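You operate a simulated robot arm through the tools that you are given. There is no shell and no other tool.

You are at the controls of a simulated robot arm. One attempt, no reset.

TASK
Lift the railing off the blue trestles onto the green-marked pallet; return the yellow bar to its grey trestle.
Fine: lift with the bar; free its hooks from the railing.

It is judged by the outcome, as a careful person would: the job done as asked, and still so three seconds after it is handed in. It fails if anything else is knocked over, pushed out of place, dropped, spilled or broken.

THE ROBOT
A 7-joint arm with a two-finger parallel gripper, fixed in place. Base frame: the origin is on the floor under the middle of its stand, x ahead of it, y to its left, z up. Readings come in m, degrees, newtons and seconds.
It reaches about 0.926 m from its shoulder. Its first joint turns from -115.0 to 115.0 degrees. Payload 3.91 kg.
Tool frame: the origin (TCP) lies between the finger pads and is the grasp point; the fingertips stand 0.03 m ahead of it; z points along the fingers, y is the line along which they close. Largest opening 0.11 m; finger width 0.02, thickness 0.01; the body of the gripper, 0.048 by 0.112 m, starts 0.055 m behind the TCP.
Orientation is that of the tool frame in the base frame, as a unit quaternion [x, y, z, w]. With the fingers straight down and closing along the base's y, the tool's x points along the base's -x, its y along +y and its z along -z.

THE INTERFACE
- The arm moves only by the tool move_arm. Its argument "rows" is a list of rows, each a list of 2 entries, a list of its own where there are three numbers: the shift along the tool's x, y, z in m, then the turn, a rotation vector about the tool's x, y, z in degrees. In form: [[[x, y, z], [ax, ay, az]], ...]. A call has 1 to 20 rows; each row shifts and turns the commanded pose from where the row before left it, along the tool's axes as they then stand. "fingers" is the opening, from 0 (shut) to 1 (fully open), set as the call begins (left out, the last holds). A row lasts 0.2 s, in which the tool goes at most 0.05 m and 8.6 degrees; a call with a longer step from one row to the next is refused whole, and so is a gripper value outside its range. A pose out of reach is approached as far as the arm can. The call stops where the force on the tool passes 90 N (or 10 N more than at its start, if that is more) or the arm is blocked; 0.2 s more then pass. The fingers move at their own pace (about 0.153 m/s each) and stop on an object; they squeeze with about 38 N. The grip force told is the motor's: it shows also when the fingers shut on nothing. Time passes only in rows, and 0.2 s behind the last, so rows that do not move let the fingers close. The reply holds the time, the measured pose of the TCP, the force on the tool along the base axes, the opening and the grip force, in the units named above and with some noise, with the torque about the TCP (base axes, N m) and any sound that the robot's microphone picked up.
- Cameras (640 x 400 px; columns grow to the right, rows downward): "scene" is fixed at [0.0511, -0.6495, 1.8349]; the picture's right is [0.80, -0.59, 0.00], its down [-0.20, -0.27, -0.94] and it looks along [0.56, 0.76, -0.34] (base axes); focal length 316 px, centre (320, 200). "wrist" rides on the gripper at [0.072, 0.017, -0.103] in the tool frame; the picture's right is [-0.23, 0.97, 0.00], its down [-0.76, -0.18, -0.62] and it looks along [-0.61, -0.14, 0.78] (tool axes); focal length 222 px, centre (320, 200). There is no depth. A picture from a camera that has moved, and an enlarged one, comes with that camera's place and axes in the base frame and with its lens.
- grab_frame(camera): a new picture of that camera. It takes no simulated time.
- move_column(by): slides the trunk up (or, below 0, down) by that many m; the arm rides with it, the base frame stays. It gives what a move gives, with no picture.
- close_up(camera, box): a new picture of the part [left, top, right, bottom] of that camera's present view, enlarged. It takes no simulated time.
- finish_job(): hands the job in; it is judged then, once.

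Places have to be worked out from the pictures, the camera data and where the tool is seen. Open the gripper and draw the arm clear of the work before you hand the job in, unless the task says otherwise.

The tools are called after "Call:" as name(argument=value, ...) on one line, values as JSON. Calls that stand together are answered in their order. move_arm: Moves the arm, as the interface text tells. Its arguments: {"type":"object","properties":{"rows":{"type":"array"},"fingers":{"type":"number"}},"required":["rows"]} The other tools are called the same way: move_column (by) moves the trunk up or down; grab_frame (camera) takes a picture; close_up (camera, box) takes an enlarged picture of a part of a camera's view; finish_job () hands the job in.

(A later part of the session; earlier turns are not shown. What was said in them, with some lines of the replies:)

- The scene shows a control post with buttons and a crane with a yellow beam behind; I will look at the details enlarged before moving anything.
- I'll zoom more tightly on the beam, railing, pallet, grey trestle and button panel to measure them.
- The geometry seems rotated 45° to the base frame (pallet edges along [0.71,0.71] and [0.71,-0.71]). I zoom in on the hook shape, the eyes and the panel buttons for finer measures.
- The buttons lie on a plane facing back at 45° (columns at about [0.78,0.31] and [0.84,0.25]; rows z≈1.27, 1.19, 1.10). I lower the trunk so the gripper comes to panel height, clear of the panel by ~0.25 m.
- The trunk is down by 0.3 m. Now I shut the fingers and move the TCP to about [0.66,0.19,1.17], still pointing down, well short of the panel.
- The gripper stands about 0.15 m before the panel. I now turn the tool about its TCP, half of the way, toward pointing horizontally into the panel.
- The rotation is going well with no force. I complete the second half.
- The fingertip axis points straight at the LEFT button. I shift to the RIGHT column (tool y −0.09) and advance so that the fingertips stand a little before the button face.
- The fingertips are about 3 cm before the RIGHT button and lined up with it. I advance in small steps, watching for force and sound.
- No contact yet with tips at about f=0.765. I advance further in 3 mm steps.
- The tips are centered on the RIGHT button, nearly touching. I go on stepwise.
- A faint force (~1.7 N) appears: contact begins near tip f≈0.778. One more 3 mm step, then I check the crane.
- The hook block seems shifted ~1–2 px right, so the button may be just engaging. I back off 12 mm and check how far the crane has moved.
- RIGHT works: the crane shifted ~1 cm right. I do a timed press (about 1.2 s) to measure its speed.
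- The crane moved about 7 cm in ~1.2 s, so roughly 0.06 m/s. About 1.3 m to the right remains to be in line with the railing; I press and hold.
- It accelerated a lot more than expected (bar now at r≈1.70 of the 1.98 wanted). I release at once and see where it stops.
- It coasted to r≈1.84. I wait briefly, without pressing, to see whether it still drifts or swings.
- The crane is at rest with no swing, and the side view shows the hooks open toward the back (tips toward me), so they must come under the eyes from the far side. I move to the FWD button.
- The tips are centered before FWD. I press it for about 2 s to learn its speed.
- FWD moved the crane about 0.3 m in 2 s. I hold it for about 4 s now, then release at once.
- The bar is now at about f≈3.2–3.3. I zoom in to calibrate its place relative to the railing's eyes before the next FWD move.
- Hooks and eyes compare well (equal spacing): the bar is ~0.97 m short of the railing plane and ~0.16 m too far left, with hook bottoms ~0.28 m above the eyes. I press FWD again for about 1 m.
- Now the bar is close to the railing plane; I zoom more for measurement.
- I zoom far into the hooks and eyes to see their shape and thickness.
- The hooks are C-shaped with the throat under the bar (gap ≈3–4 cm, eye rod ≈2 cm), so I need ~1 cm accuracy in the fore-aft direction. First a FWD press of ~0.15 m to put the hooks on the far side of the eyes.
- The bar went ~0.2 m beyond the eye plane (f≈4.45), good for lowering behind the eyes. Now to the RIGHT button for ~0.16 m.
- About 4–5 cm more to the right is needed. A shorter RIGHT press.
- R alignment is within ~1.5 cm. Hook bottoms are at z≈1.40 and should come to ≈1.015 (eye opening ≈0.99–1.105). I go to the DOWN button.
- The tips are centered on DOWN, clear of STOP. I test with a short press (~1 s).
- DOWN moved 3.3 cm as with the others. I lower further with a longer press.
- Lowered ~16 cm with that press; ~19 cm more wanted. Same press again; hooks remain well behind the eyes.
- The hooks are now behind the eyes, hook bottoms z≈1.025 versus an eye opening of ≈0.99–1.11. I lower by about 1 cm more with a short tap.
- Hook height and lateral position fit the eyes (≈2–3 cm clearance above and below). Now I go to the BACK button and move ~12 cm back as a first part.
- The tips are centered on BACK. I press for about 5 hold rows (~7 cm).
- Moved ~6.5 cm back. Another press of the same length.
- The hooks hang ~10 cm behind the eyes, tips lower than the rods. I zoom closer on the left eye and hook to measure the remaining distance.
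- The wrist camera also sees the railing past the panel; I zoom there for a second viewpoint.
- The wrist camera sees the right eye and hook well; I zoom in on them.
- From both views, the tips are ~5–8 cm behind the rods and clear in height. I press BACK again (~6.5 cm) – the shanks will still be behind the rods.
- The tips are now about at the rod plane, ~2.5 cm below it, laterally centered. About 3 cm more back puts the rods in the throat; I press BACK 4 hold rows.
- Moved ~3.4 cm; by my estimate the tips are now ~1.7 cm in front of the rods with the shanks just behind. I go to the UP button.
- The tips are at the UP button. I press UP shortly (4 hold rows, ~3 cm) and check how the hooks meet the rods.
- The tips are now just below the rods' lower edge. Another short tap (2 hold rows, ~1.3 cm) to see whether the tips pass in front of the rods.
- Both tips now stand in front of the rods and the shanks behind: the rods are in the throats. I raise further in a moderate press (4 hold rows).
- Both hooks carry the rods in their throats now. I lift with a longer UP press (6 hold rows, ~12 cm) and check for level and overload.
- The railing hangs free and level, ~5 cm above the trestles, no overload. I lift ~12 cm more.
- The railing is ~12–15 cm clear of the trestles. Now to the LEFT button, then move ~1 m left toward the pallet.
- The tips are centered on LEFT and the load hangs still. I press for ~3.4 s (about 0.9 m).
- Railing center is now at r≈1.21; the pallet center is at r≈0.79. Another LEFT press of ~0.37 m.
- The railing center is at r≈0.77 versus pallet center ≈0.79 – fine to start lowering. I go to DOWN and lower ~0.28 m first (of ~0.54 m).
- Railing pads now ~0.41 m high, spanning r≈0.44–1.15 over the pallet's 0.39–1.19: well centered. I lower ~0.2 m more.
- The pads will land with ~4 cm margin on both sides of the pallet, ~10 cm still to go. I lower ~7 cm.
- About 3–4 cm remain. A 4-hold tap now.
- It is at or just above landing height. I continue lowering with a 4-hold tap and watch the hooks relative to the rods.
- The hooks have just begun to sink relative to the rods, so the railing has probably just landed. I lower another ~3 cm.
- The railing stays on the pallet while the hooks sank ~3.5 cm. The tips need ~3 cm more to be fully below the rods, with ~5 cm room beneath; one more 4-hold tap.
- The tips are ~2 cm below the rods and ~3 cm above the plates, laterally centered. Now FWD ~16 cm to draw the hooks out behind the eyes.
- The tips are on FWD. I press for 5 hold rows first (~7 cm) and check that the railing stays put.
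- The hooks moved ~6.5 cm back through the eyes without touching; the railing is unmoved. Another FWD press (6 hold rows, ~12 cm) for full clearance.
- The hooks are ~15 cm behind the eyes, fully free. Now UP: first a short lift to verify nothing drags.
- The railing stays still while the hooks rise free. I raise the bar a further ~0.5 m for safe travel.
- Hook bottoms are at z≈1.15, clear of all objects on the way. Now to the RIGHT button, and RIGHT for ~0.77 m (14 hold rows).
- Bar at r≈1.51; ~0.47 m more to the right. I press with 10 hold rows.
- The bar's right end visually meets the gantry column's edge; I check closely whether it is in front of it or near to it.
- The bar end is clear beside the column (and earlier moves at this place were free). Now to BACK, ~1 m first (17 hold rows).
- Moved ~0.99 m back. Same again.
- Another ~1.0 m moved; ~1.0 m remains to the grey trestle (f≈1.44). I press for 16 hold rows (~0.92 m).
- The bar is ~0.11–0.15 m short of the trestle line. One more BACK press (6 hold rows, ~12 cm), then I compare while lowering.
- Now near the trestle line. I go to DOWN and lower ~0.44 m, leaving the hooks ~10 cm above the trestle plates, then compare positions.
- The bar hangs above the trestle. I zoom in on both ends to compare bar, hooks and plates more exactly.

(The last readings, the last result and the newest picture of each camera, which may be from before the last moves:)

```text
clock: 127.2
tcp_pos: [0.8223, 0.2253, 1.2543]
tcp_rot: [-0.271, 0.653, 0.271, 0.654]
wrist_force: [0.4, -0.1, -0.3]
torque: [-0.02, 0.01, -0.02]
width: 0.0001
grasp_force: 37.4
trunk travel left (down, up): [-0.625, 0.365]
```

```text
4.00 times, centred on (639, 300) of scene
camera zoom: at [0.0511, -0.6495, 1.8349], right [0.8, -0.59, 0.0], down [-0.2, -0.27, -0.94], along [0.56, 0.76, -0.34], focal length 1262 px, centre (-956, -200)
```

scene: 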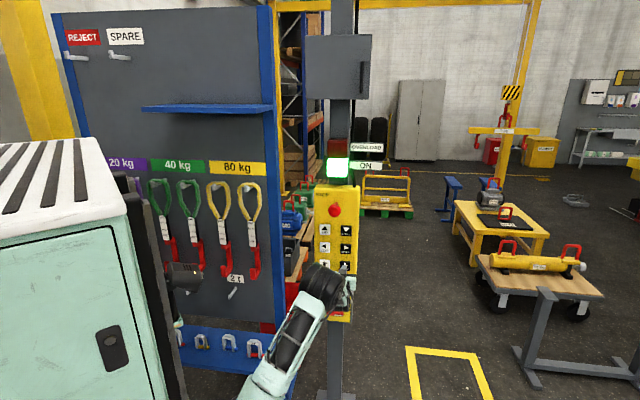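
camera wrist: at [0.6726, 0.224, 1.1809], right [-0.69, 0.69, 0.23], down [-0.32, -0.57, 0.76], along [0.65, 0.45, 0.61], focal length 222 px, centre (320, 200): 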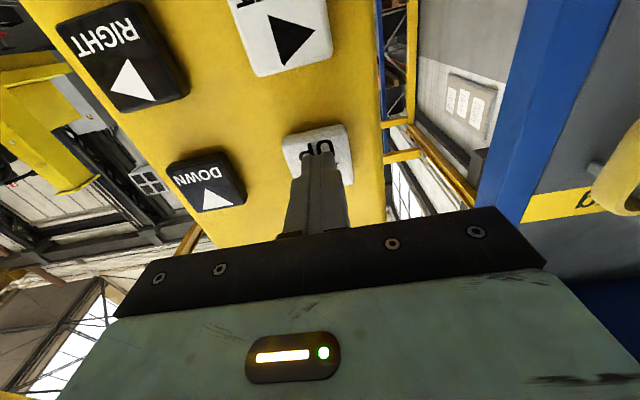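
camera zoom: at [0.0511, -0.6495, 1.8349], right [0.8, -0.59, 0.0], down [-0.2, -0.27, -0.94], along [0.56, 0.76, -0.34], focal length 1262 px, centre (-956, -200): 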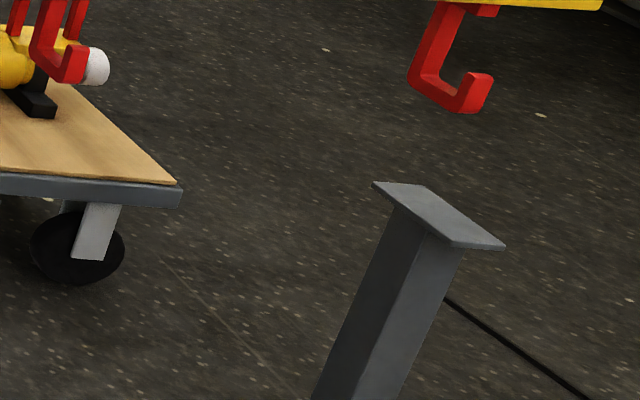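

By my estimate the bar is within ~2 cm of the trestle center line in both directions, with hooks ~2.5 cm inside the plates' inner edges. I lower 7 hold rows (~17 cm) to bring the hooks just above plate level and compare.

Call:
move_arm(rows=[[[0, 0, 0.016], [0, 0, 0]], [[0, 0, 0], [0, 0, 0]], [[0, 0, 0], [0, 0, 0]], [[0, 0, 0], [0, 0, 0]], [[0, 0, 0], [0, 0, 0]], [[0, 0, 0], [0, 0, 0]], [[0, 0, 0], [0, 0, 0]], [[0, 0, -0.016], [0, 0, 0]], [[0, 0, 0], [0, 0, 0]]])

Call:
close_up(camera="scene", box=[560, 230, 630, 330])

Call:
close_up(camera="scene", box=[638, 230, 640, 330])

```text
clock: 129.2
tcp_pos: [0.8206, 0.226, 1.2542]
tcp_rot: [-0.271, 0.654, 0.27, 0.653]
wrist_force: [-0.4, -0.2, -0.1]
torque: [-0.03, 0.01, -0.02]
width: 0.0
grasp_force: 37.5
trunk travel left (down, up): [-0.625, 0.365]
```

```text
4.00 times, centred on (595, 280) of scene
camera zoom: at [0.0511, -0.6495, 1.8349], right [0.8, -0.59, 0.0], down [-0.2, -0.27, -0.94], along [0.56, 0.76, -0.34], focal length 1262 px, centre (-780, -120)
```

zoom: 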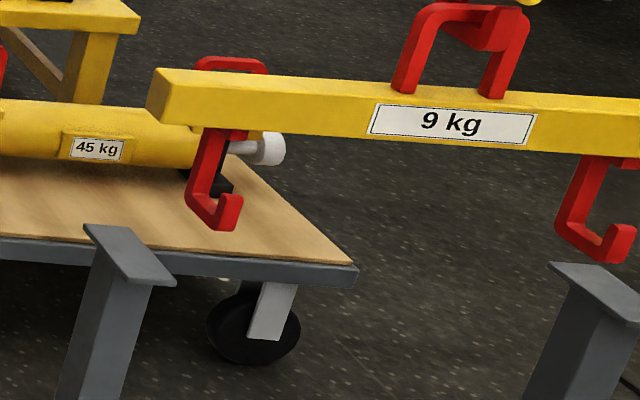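

```text
4.00 times, centred on (639, 280) of scene
camera zoom: at [0.0511, -0.6495, 1.8349], right [0.8, -0.59, 0.0], down [-0.2, -0.27, -0.94], along [0.56, 0.76, -0.34], focal length 1262 px, centre (-956, -120)
```

zoom: 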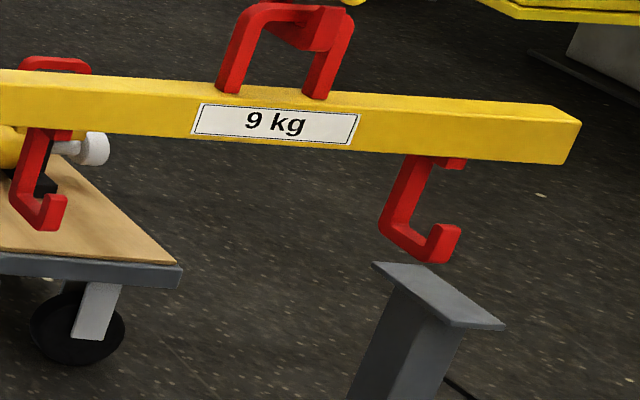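

Lowered only ~11 cm; hook bottoms ≈0.70, plates ≈0.61. I lower another ~6 cm (5 hold rows) and check the hooks against the plates' inner edges.

Call:
move_arm(rows=[[[0, 0, 0.016], [0, 0, 0]], [[0, 0, 0], [0, 0, 0]], [[0, 0, 0], [0, 0, 0]], [[0, 0, 0], [0, 0, 0]], [[0, 0, 0], [0, 0, 0]], [[0, 0, 0], [0, 0, 0]], [[0, 0, -0.016], [0, 0, 0]], [[0, 0, 0], [0, 0, 0]]])

Call:
close_up(camera="scene", box=[560, 230, 630, 330])

Call:
close_up(camera="scene", box=[638, 230, 640, 330])

```text
clock: 131.0
tcp_pos: [0.8217, 0.2266, 1.2557]
tcp_rot: [-0.27, 0.652, 0.271, 0.654]
wrist_force: [0.2, -0.1, -0.7]
torque: [-0.05, 0.0, -0.02]
width: 0.0
grasp_force: 37.8
trunk travel left (down, up): [-0.625, 0.365]
```

```text
4.00 times, centred on (595, 280) of scene
camera zoom: at [0.0511, -0.6495, 1.8349], right [0.8, -0.59, 0.0], down [-0.2, -0.27, -0.94], along [0.56, 0.76, -0.34], focal length 1262 px, centre (-780, -120)
```

zoom: 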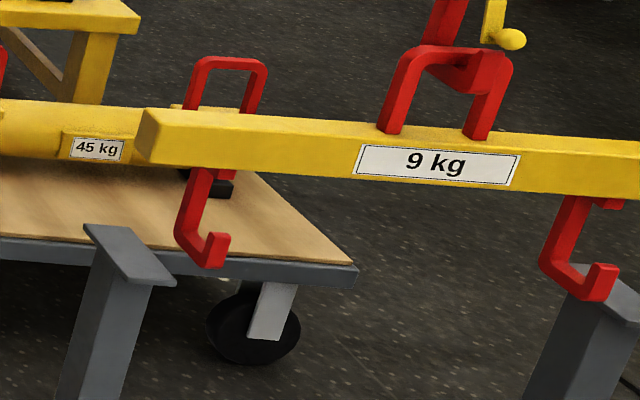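

```text
4.00 times, centred on (639, 280) of scene
camera zoom: at [0.0511, -0.6495, 1.8349], right [0.8, -0.59, 0.0], down [-0.2, -0.27, -0.94], along [0.56, 0.76, -0.34], focal length 1262 px, centre (-956, -120)
```

zoom: 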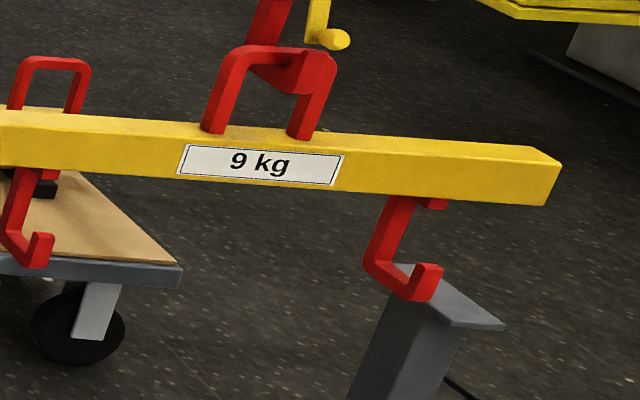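

Right hook clearance to the right plate is ~1.8 cm, left ~3.7 cm, and the bar is ~1.5–2 cm toward the back. I nudge LEFT with a short tap (~1 cm).

Call:
move_arm(rows=[[[0, 0, -0.025], [0, 0, 0]], [[0.02, 0.022, 0], [0, 0, 0]], [[0.021, 0.022, 0], [0, 0, 0]], [[0.021, 0.022, 0], [0, 0, 0]], [[0.02, 0.022, 0], [0, 0, 0]], [[0, 0, 0.025], [0, 0, 0]], [[0, 0, 0.016], [0, 0, 0]], [[0, 0, 0], [0, 0, 0]], [[0, 0, 0], [0, 0, 0]], [[0, 0, -0.016], [0, 0, 0]], [[0, 0, 0], [0, 0, 0]]])

Call:
close_up(camera="scene", box=[638, 230, 640, 330])

```text
clock: 133.4
tcp_pos: [0.7581, 0.2863, 1.1738]
tcp_rot: [-0.27, 0.652, 0.27, 0.654]
wrist_force: [-0.1, -0.2, 0.2]
torque: [-0.01, -0.01, -0.02]
width: 0.0
grasp_force: 37.6
trunk travel left (down, up): [-0.625, 0.365]
```

```text
4.00 times, centred on (639, 280) of scene
camera zoom: at [0.0511, -0.6495, 1.8349], right [0.8, -0.59, 0.0], down [-0.2, -0.27, -0.94], along [0.56, 0.76, -0.34], focal length 1262 px, centre (-956, -120)
```

zoom: 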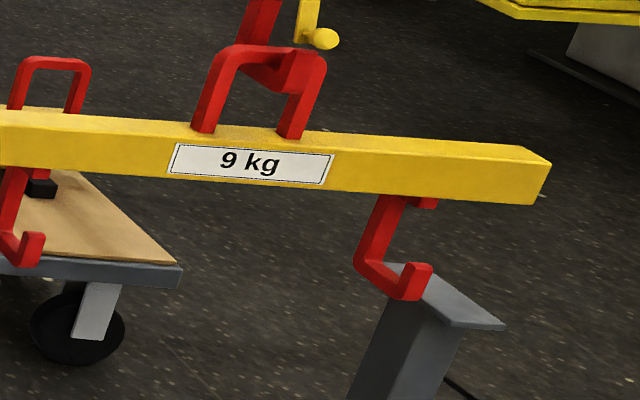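

Moved ~1.3 cm left. Now FWD tap (3 hold rows, ~2 cm).

Call:
move_arm(rows=[[[0, 0, -0.02], [0, 0, 0]], [[0.02, 0, 0], [0, 0, 0]], [[0.02, 0, 0], [0, 0, 0]], [[0.02, 0, 0], [0, 0, 0]], [[0.02, 0, 0], [0, 0, 0]], [[0, 0, 0.02], [0, 0, 0]], [[0, 0, 0.016], [0, 0, 0]], [[0, 0, 0], [0, 0, 0]], [[0, 0, 0], [0, 0, 0]], [[0, 0, 0], [0, 0, 0]], [[0, 0, -0.016], [0, 0, 0]], [[0, 0, 0], [0, 0, 0]]])

Call:
close_up(camera="scene", box=[638, 230, 640, 330])

Call:
close_up(camera="scene", box=[560, 230, 630, 330])

```text
clock: 136.0
tcp_pos: [0.7576, 0.2879, 1.0949]
tcp_rot: [-0.27, 0.653, 0.27, 0.654]
wrist_force: [-0.1, 0.0, 0.6]
torque: [-0.01, 0.01, 0.04]
width: 0.0
grasp_force: 38.2
trunk travel left (down, up): [-0.625, 0.365]
```

```text
4.00 times, centred on (639, 280) of scene
camera zoom: at [0.0511, -0.6495, 1.8349], right [0.8, -0.59, 0.0], down [-0.2, -0.27, -0.94], along [0.56, 0.76, -0.34], focal length 1262 px, centre (-956, -120)
```

zoom: 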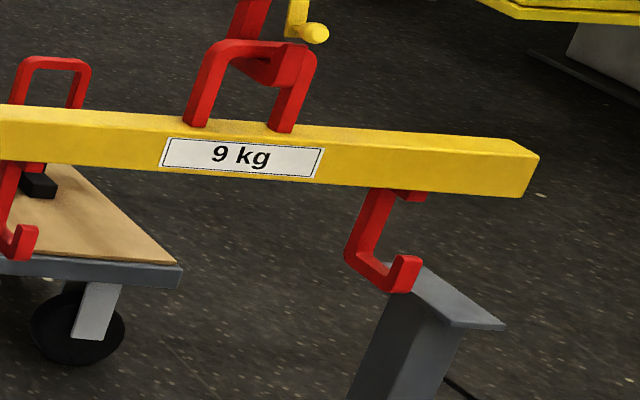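

```text
4.00 times, centred on (595, 280) of scene
camera zoom: at [0.0511, -0.6495, 1.8349], right [0.8, -0.59, 0.0], down [-0.2, -0.27, -0.94], along [0.56, 0.76, -0.34], focal length 1262 px, centre (-780, -120)
```

zoom: 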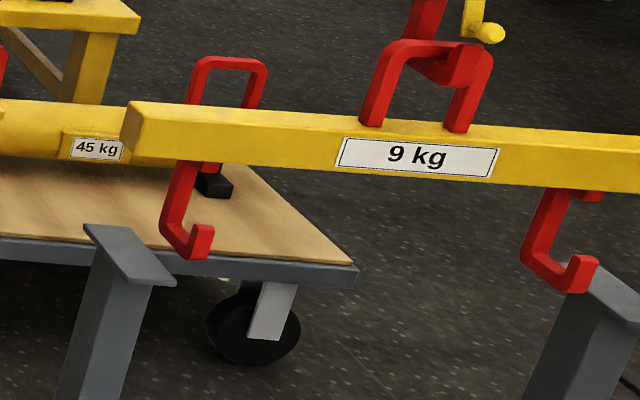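

The bar is now ~1 cm left of the trestle's center by my best estimate. I give a very short RIGHT tap (~0.6 cm).

Call:
move_arm(rows=[[[0, 0, -0.025], [0, 0, 0]], [[-0.02, -0.022, 0], [0, 0, 0]], [[-0.02, -0.022, 0], [0, 0, 0]], [[-0.02, -0.022, 0], [0, 0, 0]], [[-0.02, -0.022, 0], [0, 0, 0]], [[0, 0, 0.025], [0, 0, 0]], [[0, 0, 0.016], [0, 0, 0]], [[0, 0, 0], [0, 0, 0]], [[0, 0, -0.016], [0, 0, 0]], [[0, 0, 0], [0, 0, 0]]])

Call:
close_up(camera="scene", box=[638, 230, 640, 330])

Call:
close_up(camera="scene", box=[560, 230, 630, 330])

```text
clock: 138.2
tcp_pos: [0.8204, 0.2251, 1.1732]
tcp_rot: [-0.271, 0.654, 0.271, 0.653]
wrist_force: [-0.4, 0.0, -0.1]
torque: [-0.01, -0.02, 0.0]
width: 0.0
grasp_force: 37.8
trunk travel left (down, up): [-0.625, 0.365]
```

```text
4.00 times, centred on (639, 280) of scene
camera zoom: at [0.0511, -0.6495, 1.8349], right [0.8, -0.59, 0.0], down [-0.2, -0.27, -0.94], along [0.56, 0.76, -0.34], focal length 1262 px, centre (-956, -120)
```

zoom: 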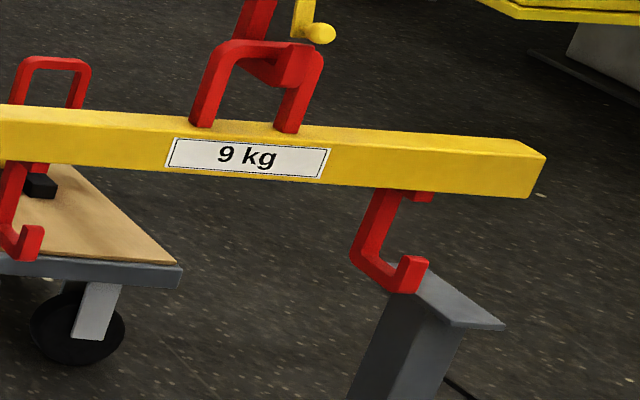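

```text
4.00 times, centred on (595, 280) of scene
camera zoom: at [0.0511, -0.6495, 1.8349], right [0.8, -0.59, 0.0], down [-0.2, -0.27, -0.94], along [0.56, 0.76, -0.34], focal length 1262 px, centre (-780, -120)
```

zoom: 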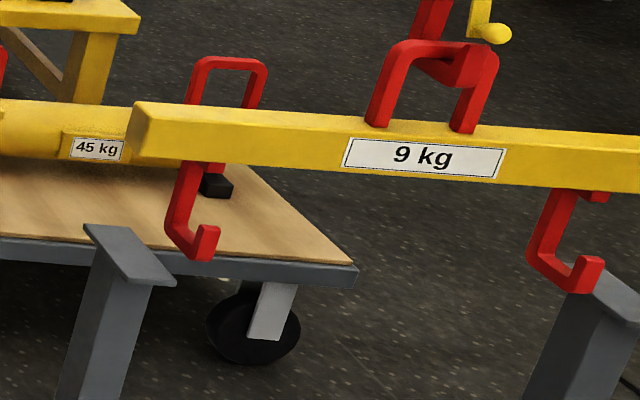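

Moved ~0.8 cm right. Now DOWN with 4 hold rows to take the hook bottoms past plate level, then check.

Call:
move_arm(rows=[[[0, 0, -0.02], [0, 0, 0]], [[-0.02, 0, 0], [0, 0, 0]], [[-0.021, 0, 0], [0, 0, 0]], [[-0.021, 0, 0], [0, 0, 0]], [[-0.02, 0, 0], [0, 0, 0]], [[0, 0, 0.02], [0, 0, 0]], [[0, 0, 0.016], [0, 0, 0]], [[0, 0, 0], [0, 0, 0]], [[0, 0, 0], [0, 0, 0]], [[0, 0, 0], [0, 0, 0]], [[0, 0, 0], [0, 0, 0]], [[0, 0, -0.016], [0, 0, 0]], [[0, 0, 0], [0, 0, 0]]])

Call:
close_up(camera="scene", box=[638, 230, 640, 330])

Call:
close_up(camera="scene", box=[560, 230, 630, 330])

```text
clock: 141.0
tcp_pos: [0.8204, 0.2245, 1.2563]
tcp_rot: [-0.27, 0.652, 0.271, 0.654]
wrist_force: [0.2, -0.2, 0.0]
torque: [-0.04, 0.0, 0.03]
width: 0.0001
grasp_force: 37.9
trunk travel left (down, up): [-0.625, 0.365]
```

```text
4.00 times, centred on (639, 280) of scene
camera zoom: at [0.0511, -0.6495, 1.8349], right [0.8, -0.59, 0.0], down [-0.2, -0.27, -0.94], along [0.56, 0.76, -0.34], focal length 1262 px, centre (-956, -120)
```

zoom: 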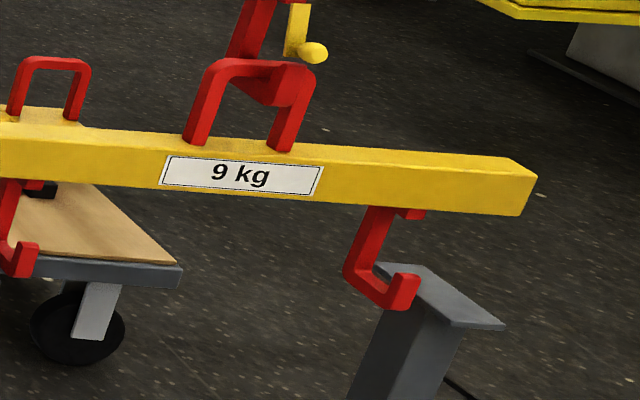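

```text
4.00 times, centred on (595, 280) of scene
camera zoom: at [0.0511, -0.6495, 1.8349], right [0.8, -0.59, 0.0], down [-0.2, -0.27, -0.94], along [0.56, 0.76, -0.34], focal length 1262 px, centre (-780, -120)
```

zoom: 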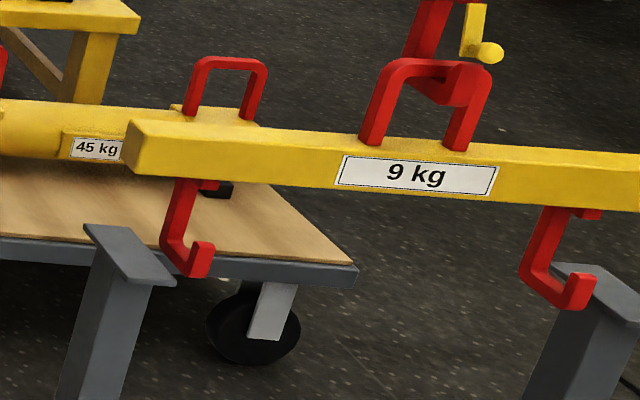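

Clearances look like ~1.5 cm left and ~3.4 cm right, so another tiny RIGHT tap (~0.8 cm) is worthwhile.

Call:
move_arm(rows=[[[0, 0, -0.02], [0, 0, 0]], [[0.02, 0, 0], [0, 0, 0]], [[0.021, 0, 0], [0, 0, 0]], [[0.021, 0, 0], [0, 0, 0]], [[0.02, 0, 0], [0, 0, 0]], [[0, 0, 0.02], [0, 0, 0]], [[0, 0, 0.016], [0, 0, 0]], [[0, 0, 0], [0, 0, 0]], [[0, 0, -0.016], [0, 0, 0]], [[0, 0, 0], [0, 0, 0]]])

Call:
close_up(camera="scene", box=[638, 230, 640, 330])

Call:
close_up(camera="scene", box=[560, 230, 630, 330])

```text
clock: 143.2
tcp_pos: [0.8196, 0.2254, 1.1732]
tcp_rot: [-0.271, 0.653, 0.271, 0.653]
wrist_force: [0.2, 0.1, 0.3]
torque: [0.02, 0.0, -0.02]
width: 0.0
grasp_force: 37.9
trunk travel left (down, up): [-0.625, 0.365]
```

```text
4.00 times, centred on (639, 280) of scene
camera zoom: at [0.0511, -0.6495, 1.8349], right [0.8, -0.59, 0.0], down [-0.2, -0.27, -0.94], along [0.56, 0.76, -0.34], focal length 1262 px, centre (-956, -120)
```

zoom: 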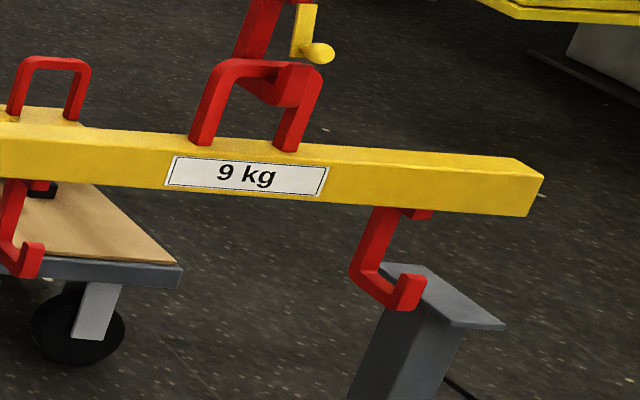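

```text
4.00 times, centred on (595, 280) of scene
camera zoom: at [0.0511, -0.6495, 1.8349], right [0.8, -0.59, 0.0], down [-0.2, -0.27, -0.94], along [0.56, 0.76, -0.34], focal length 1262 px, centre (-780, -120)
```

zoom: 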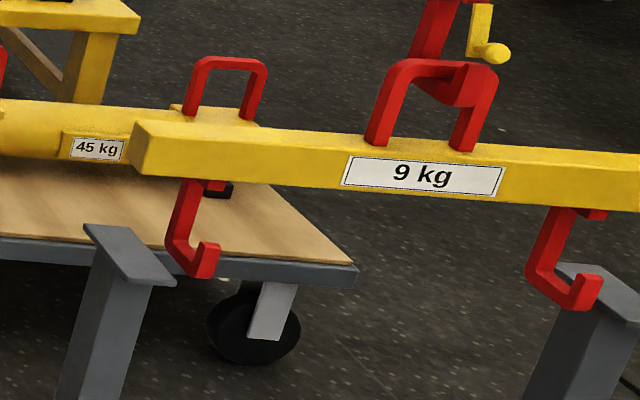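

Now well centered between the plates. DOWN, 5 hold rows (~6 cm).

Call:
move_arm(rows=[[[0, 0, -0.02], [0, 0, 0]], [[-0.02, 0, 0], [0, 0, 0]], [[-0.021, 0, 0], [0, 0, 0]], [[-0.021, 0, 0], [0, 0, 0]], [[-0.02, 0, 0], [0, 0, 0]], [[0, 0, 0.02], [0, 0, 0]], [[0, 0, 0.016], [0, 0, 0]], [[0, 0, 0], [0, 0, 0]], [[0, 0, 0], [0, 0, 0]], [[0, 0, 0], [0, 0, 0]], [[0, 0, 0], [0, 0, 0]], [[0, 0, 0], [0, 0, 0]], [[0, 0, -0.016], [0, 0, 0]], [[0, 0, 0], [0, 0, 0]]])

Call:
close_up(camera="scene", box=[638, 250, 640, 350])

Call:
close_up(camera="scene", box=[560, 250, 630, 350])

```text
clock: 146.2
tcp_pos: [0.8223, 0.224, 1.2545]
tcp_rot: [-0.269, 0.653, 0.27, 0.654]
wrist_force: [0.0, 0.6, -0.4]
torque: [-0.02, 0.0, -0.02]
width: 0.0
grasp_force: 37.6
trunk travel left (down, up): [-0.625, 0.365]
```

```text
4.00 times, centred on (639, 300) of scene
camera zoom: at [0.0511, -0.6495, 1.8349], right [0.8, -0.59, 0.0], down [-0.2, -0.27, -0.94], along [0.56, 0.76, -0.34], focal length 1262 px, centre (-956, -200)
```

zoom: 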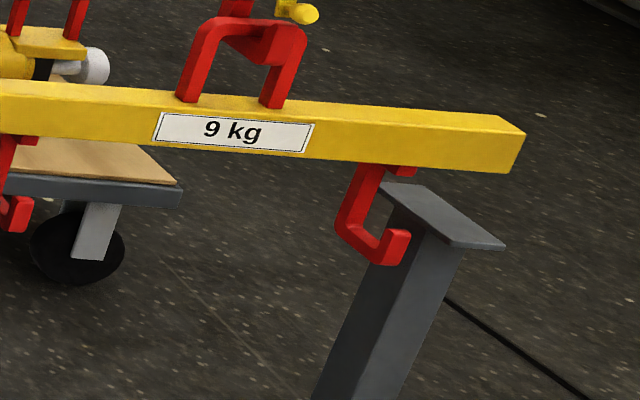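

```text
4.00 times, centred on (595, 300) of scene
camera zoom: at [0.0511, -0.6495, 1.8349], right [0.8, -0.59, 0.0], down [-0.2, -0.27, -0.94], along [0.56, 0.76, -0.34], focal length 1262 px, centre (-780, -200)
```

zoom: 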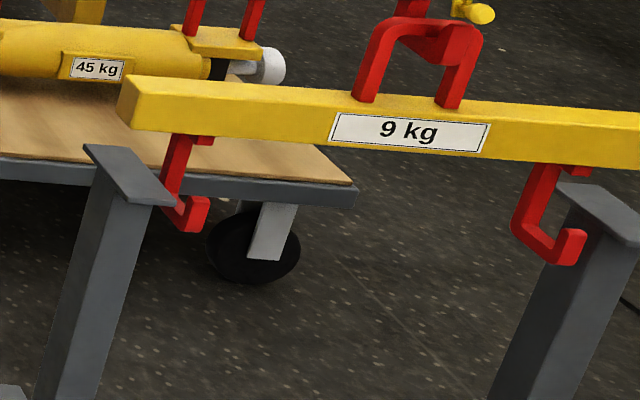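

The hooks pass inside the uprights freely; the bar is centered over both plates, ~10 cm above. Lower 5 hold rows (~6 cm).

Call:
move_arm(rows=[[[0, 0, 0.016], [0, 0, 0]], [[0, 0, 0], [0, 0, 0]], [[0, 0, 0], [0, 0, 0]], [[0, 0, 0], [0, 0, 0]], [[0, 0, 0], [0, 0, 0]], [[0, 0, 0], [0, 0, 0]], [[0, 0, -0.016], [0, 0, 0]], [[0, 0, 0], [0, 0, 0]]])

Call:
close_up(camera="scene", box=[638, 250, 640, 350])

Call:
close_up(camera="scene", box=[560, 250, 630, 350])

```text
clock: 148.0
tcp_pos: [0.8196, 0.2266, 1.2554]
tcp_rot: [-0.271, 0.653, 0.271, 0.653]
wrist_force: [0.2, -0.1, 0.3]
torque: [-0.01, 0.02, 0.0]
width: 0.0001
grasp_force: 38.2
trunk travel left (down, up): [-0.625, 0.365]
```

```text
4.00 times, centred on (639, 300) of scene
camera zoom: at [0.0511, -0.6495, 1.8349], right [0.8, -0.59, 0.0], down [-0.2, -0.27, -0.94], along [0.56, 0.76, -0.34], focal length 1262 px, centre (-956, -200)
```

zoom: 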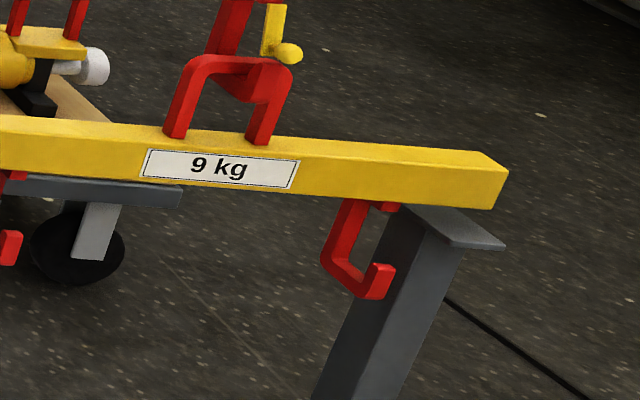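

```text
4.00 times, centred on (595, 300) of scene
camera zoom: at [0.0511, -0.6495, 1.8349], right [0.8, -0.59, 0.0], down [-0.2, -0.27, -0.94], along [0.56, 0.76, -0.34], focal length 1262 px, centre (-780, -200)
```

zoom: 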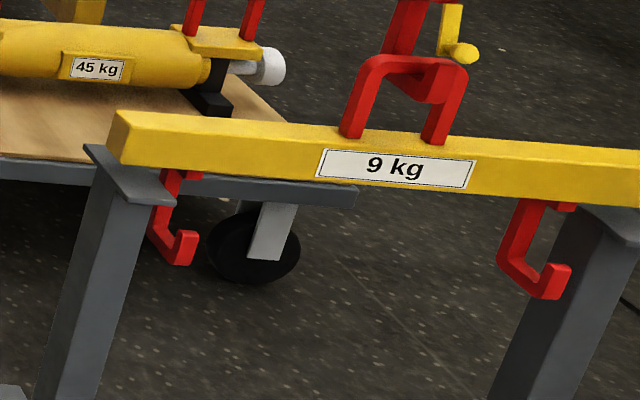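

The bar is ~3.5 cm above the plates and over both of them. Lower 4 hold rows.

Call:
move_arm(rows=[[[0, 0, 0.016], [0, 0, 0]], [[0, 0, 0], [0, 0, 0]], [[0, 0, 0], [0, 0, 0]], [[0, 0, 0], [0, 0, 0]], [[0, 0, 0], [0, 0, 0]], [[0, 0, -0.016], [0, 0, 0]], [[0, 0, 0], [0, 0, 0]]])

Call:
close_up(camera="scene", box=[638, 250, 640, 350])

Call:
close_up(camera="scene", box=[560, 250, 630, 350])

```text
clock: 149.6
tcp_pos: [0.8221, 0.2239, 1.253]
tcp_rot: [-0.271, 0.654, 0.27, 0.653]
wrist_force: [-0.8, -0.6, -0.6]
torque: [-0.01, 0.02, -0.02]
width: 0.0001
grasp_force: 37.6
trunk travel left (down, up): [-0.625, 0.365]
```

```text
4.00 times, centred on (639, 300) of scene
camera zoom: at [0.0511, -0.6495, 1.8349], right [0.8, -0.59, 0.0], down [-0.2, -0.27, -0.94], along [0.56, 0.76, -0.34], focal length 1262 px, centre (-956, -200)
```

zoom: 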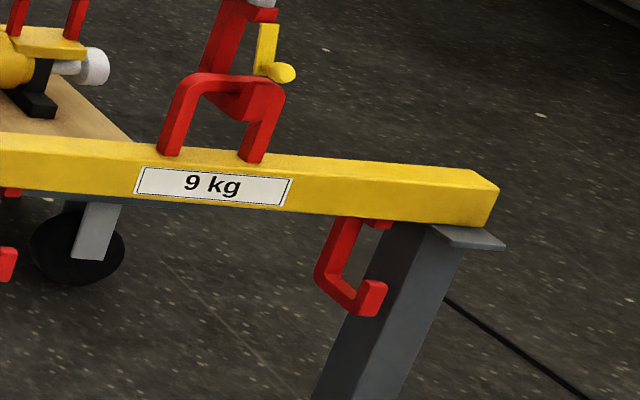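

```text
4.00 times, centred on (595, 300) of scene
camera zoom: at [0.0511, -0.6495, 1.8349], right [0.8, -0.59, 0.0], down [-0.2, -0.27, -0.94], along [0.56, 0.76, -0.34], focal length 1262 px, centre (-780, -200)
```

zoom: 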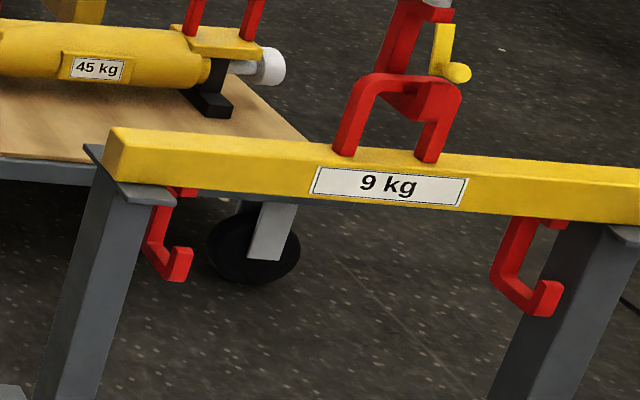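

The bar is about at the plates. One more tap (3 hold rows) to see it settle and take up the slack.

Call:
move_arm(rows=[[[0, 0, 0.016], [0, 0, 0]], [[0, 0, 0], [0, 0, 0]], [[0, 0, 0], [0, 0, 0]], [[0, 0, 0], [0, 0, 0]], [[0, 0, -0.016], [0, 0, 0]], [[0, 0, 0], [0, 0, 0]]])

Call:
close_up(camera="scene", box=[638, 250, 640, 350])

Call:
close_up(camera="scene", box=[560, 250, 630, 350])

```text
clock: 151.0
tcp_pos: [0.8203, 0.2248, 1.2551]
tcp_rot: [-0.271, 0.653, 0.271, 0.653]
wrist_force: [0.1, 0.3, 0.5]
torque: [-0.01, -0.04, -0.04]
width: 0.0
grasp_force: 37.4
trunk travel left (down, up): [-0.625, 0.365]
```

```text
4.00 times, centred on (639, 300) of scene
camera zoom: at [0.0511, -0.6495, 1.8349], right [0.8, -0.59, 0.0], down [-0.2, -0.27, -0.94], along [0.56, 0.76, -0.34], focal length 1262 px, centre (-956, -200)
```

zoom: 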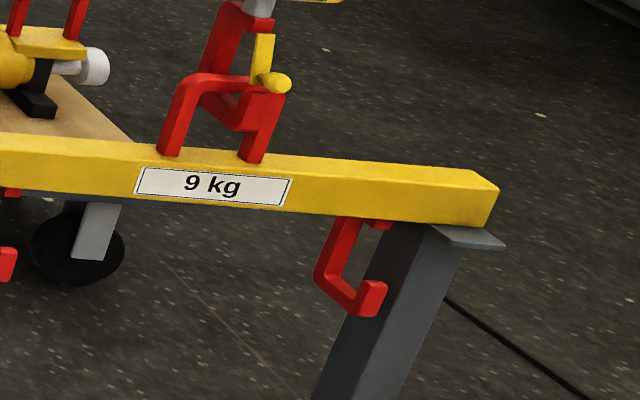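

```text
4.00 times, centred on (595, 300) of scene
camera zoom: at [0.0511, -0.6495, 1.8349], right [0.8, -0.59, 0.0], down [-0.2, -0.27, -0.94], along [0.56, 0.76, -0.34], focal length 1262 px, centre (-780, -200)
```

zoom: 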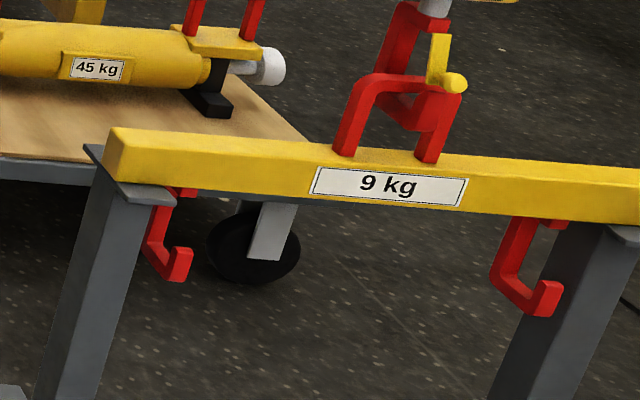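

The bar now rests on both plates (it no longer moves; the crane hook sank ~1.5 cm in slack). I withdraw the arm from the panel and then open the gripper.

Call:
move_arm(rows=[[[0, 0, -0.03], [0, 0, 0]], [[0, 0, -0.04], [0, 0, 0]], [[0, 0, -0.04], [0, 0, 0]], [[0, 0, -0.03], [0, 0, 0]]])

Call:
move_arm(rows=[[[0, 0, 0], [0, 0, 0]], [[0, 0, 0], [0, 0, 0]], [[0, 0, 0], [0, 0, 0]], [[0, 0, 0], [0, 0, 0]], [[0, 0, 0], [0, 0, 0]]], fingers=1)

Call:
grab_frame(camera="scene")

Call:
close_up(camera="scene", box=[345, 145, 435, 225])

Call:
close_up(camera="scene", box=[630, 200, 640, 400])

```text
clock: 152.0
tcp_pos: [0.7177, 0.1249, 1.2538]
tcp_rot: [-0.271, 0.653, 0.271, 0.653]
wrist_force: [0.4, 0.2, -0.2]
torque: [0.0, 0.01, 0.0]
width: 0.0
grasp_force: 37.8
trunk travel left (down, up): [-0.625, 0.365]
```

```text
clock: 153.2
tcp_pos: [0.7194, 0.1247, 1.2539]
tcp_rot: [-0.27, 0.654, 0.27, 0.653]
wrist_force: [-0.5, 0.1, 0.5]
torque: [0.02, 0.04, 0.0]
width: 0.1098
grasp_force: 0.1
trunk travel left (down, up): [-0.625, 0.365]
```

```text
taken
```

scene: 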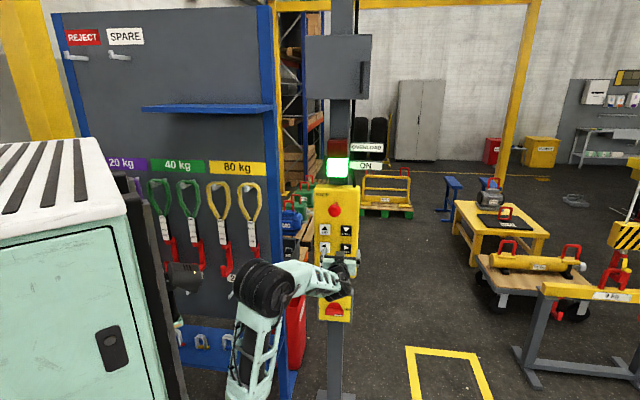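

```text
5.00 times, centred on (390, 185) of scene
camera zoom: at [0.0511, -0.6495, 1.8349], right [0.8, -0.59, 0.0], down [-0.2, -0.27, -0.94], along [0.56, 0.76, -0.34], focal length 1578 px, centre (-30, 275)
```

zoom: 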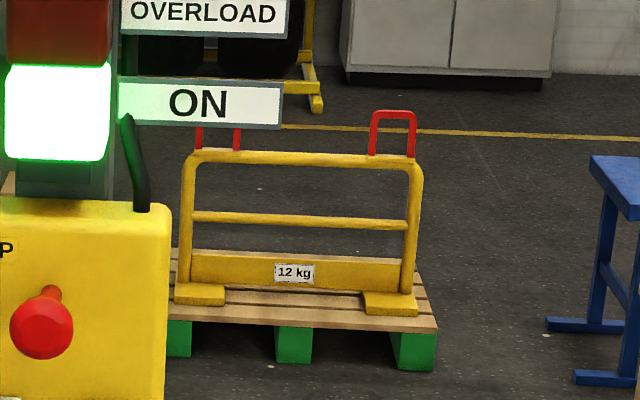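

```text
2.00 times, centred on (635, 300) of scene
camera zoom: at [0.0511, -0.6495, 1.8349], right [0.8, -0.59, 0.0], down [-0.2, -0.27, -0.94], along [0.56, 0.76, -0.34], focal length 631 px, centre (-310, 0)
```

zoom: 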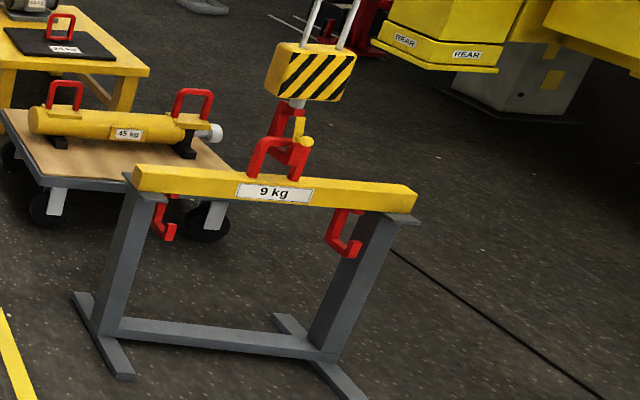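

The railing stands on the green-marked pallet, the bar rests on its grey trestle with slack in the crane hook, and nothing else has moved. I draw the arm back a little more before handing in.

Call:
move_arm(rows=[[[0, 0, -0.03], [0, 0, 0]], [[0, 0, -0.03], [0, 0, 0]], [[0, 0, 0], [0, 0, 0]], [[0, 0, 0], [0, 0, 0]]])

Call:
grab_frame(camera="scene")

```text
clock: 154.2
tcp_pos: [0.6783, 0.0821, 1.2553]
tcp_rot: [-0.271, 0.653, 0.271, 0.654]
wrist_force: [0.5, 0.3, 0.5]
torque: [-0.01, 0.0, 0.0]
width: 0.11
grasp_force: 0.1
trunk travel left (down, up): [-0.625, 0.365]
```

```text
taken
```

scene: 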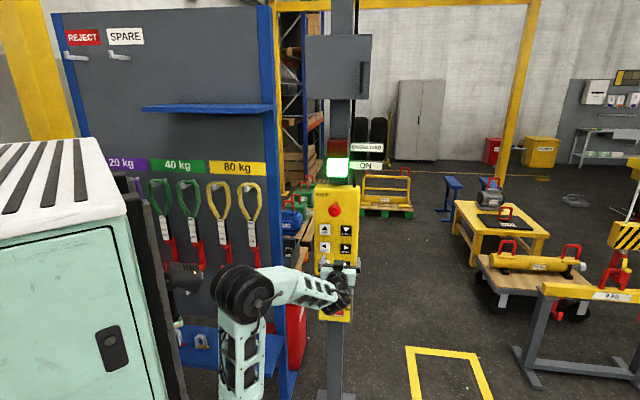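

The arm is clear with the gripper open. The railing is on the pallet, the bar is on its trestle, and everything is still. I hand the job in.

Call:
finish_job()

```text
The job is handed in.
```

The railing is on the green-marked pallet, and the yellow bar is back on its grey trestle with its hooks free of the railing. I handed the job in with nothing moving; the verdict hasn't been shown to me.

- **Railing:** I lifted it with the bar off the blue trestles. Both feet are on the pallet, roughly 4 cm in from each end.
- **Bar:** It rests on both trestle plates. Its hooks hang freely between the uprights.
- **Crane:** The crane hook is still through the bar's handle, with about 1.5 cm of slack. I didn't unhook it, and the crane is still switched on.
- **Surroundings:** I saw nothing else moved or knocked over in the last pictures. The overload light stayed off in every picture I took while lifting.
- **Arm:** The gripper is open and drawn back about 20 cm from the button panel.
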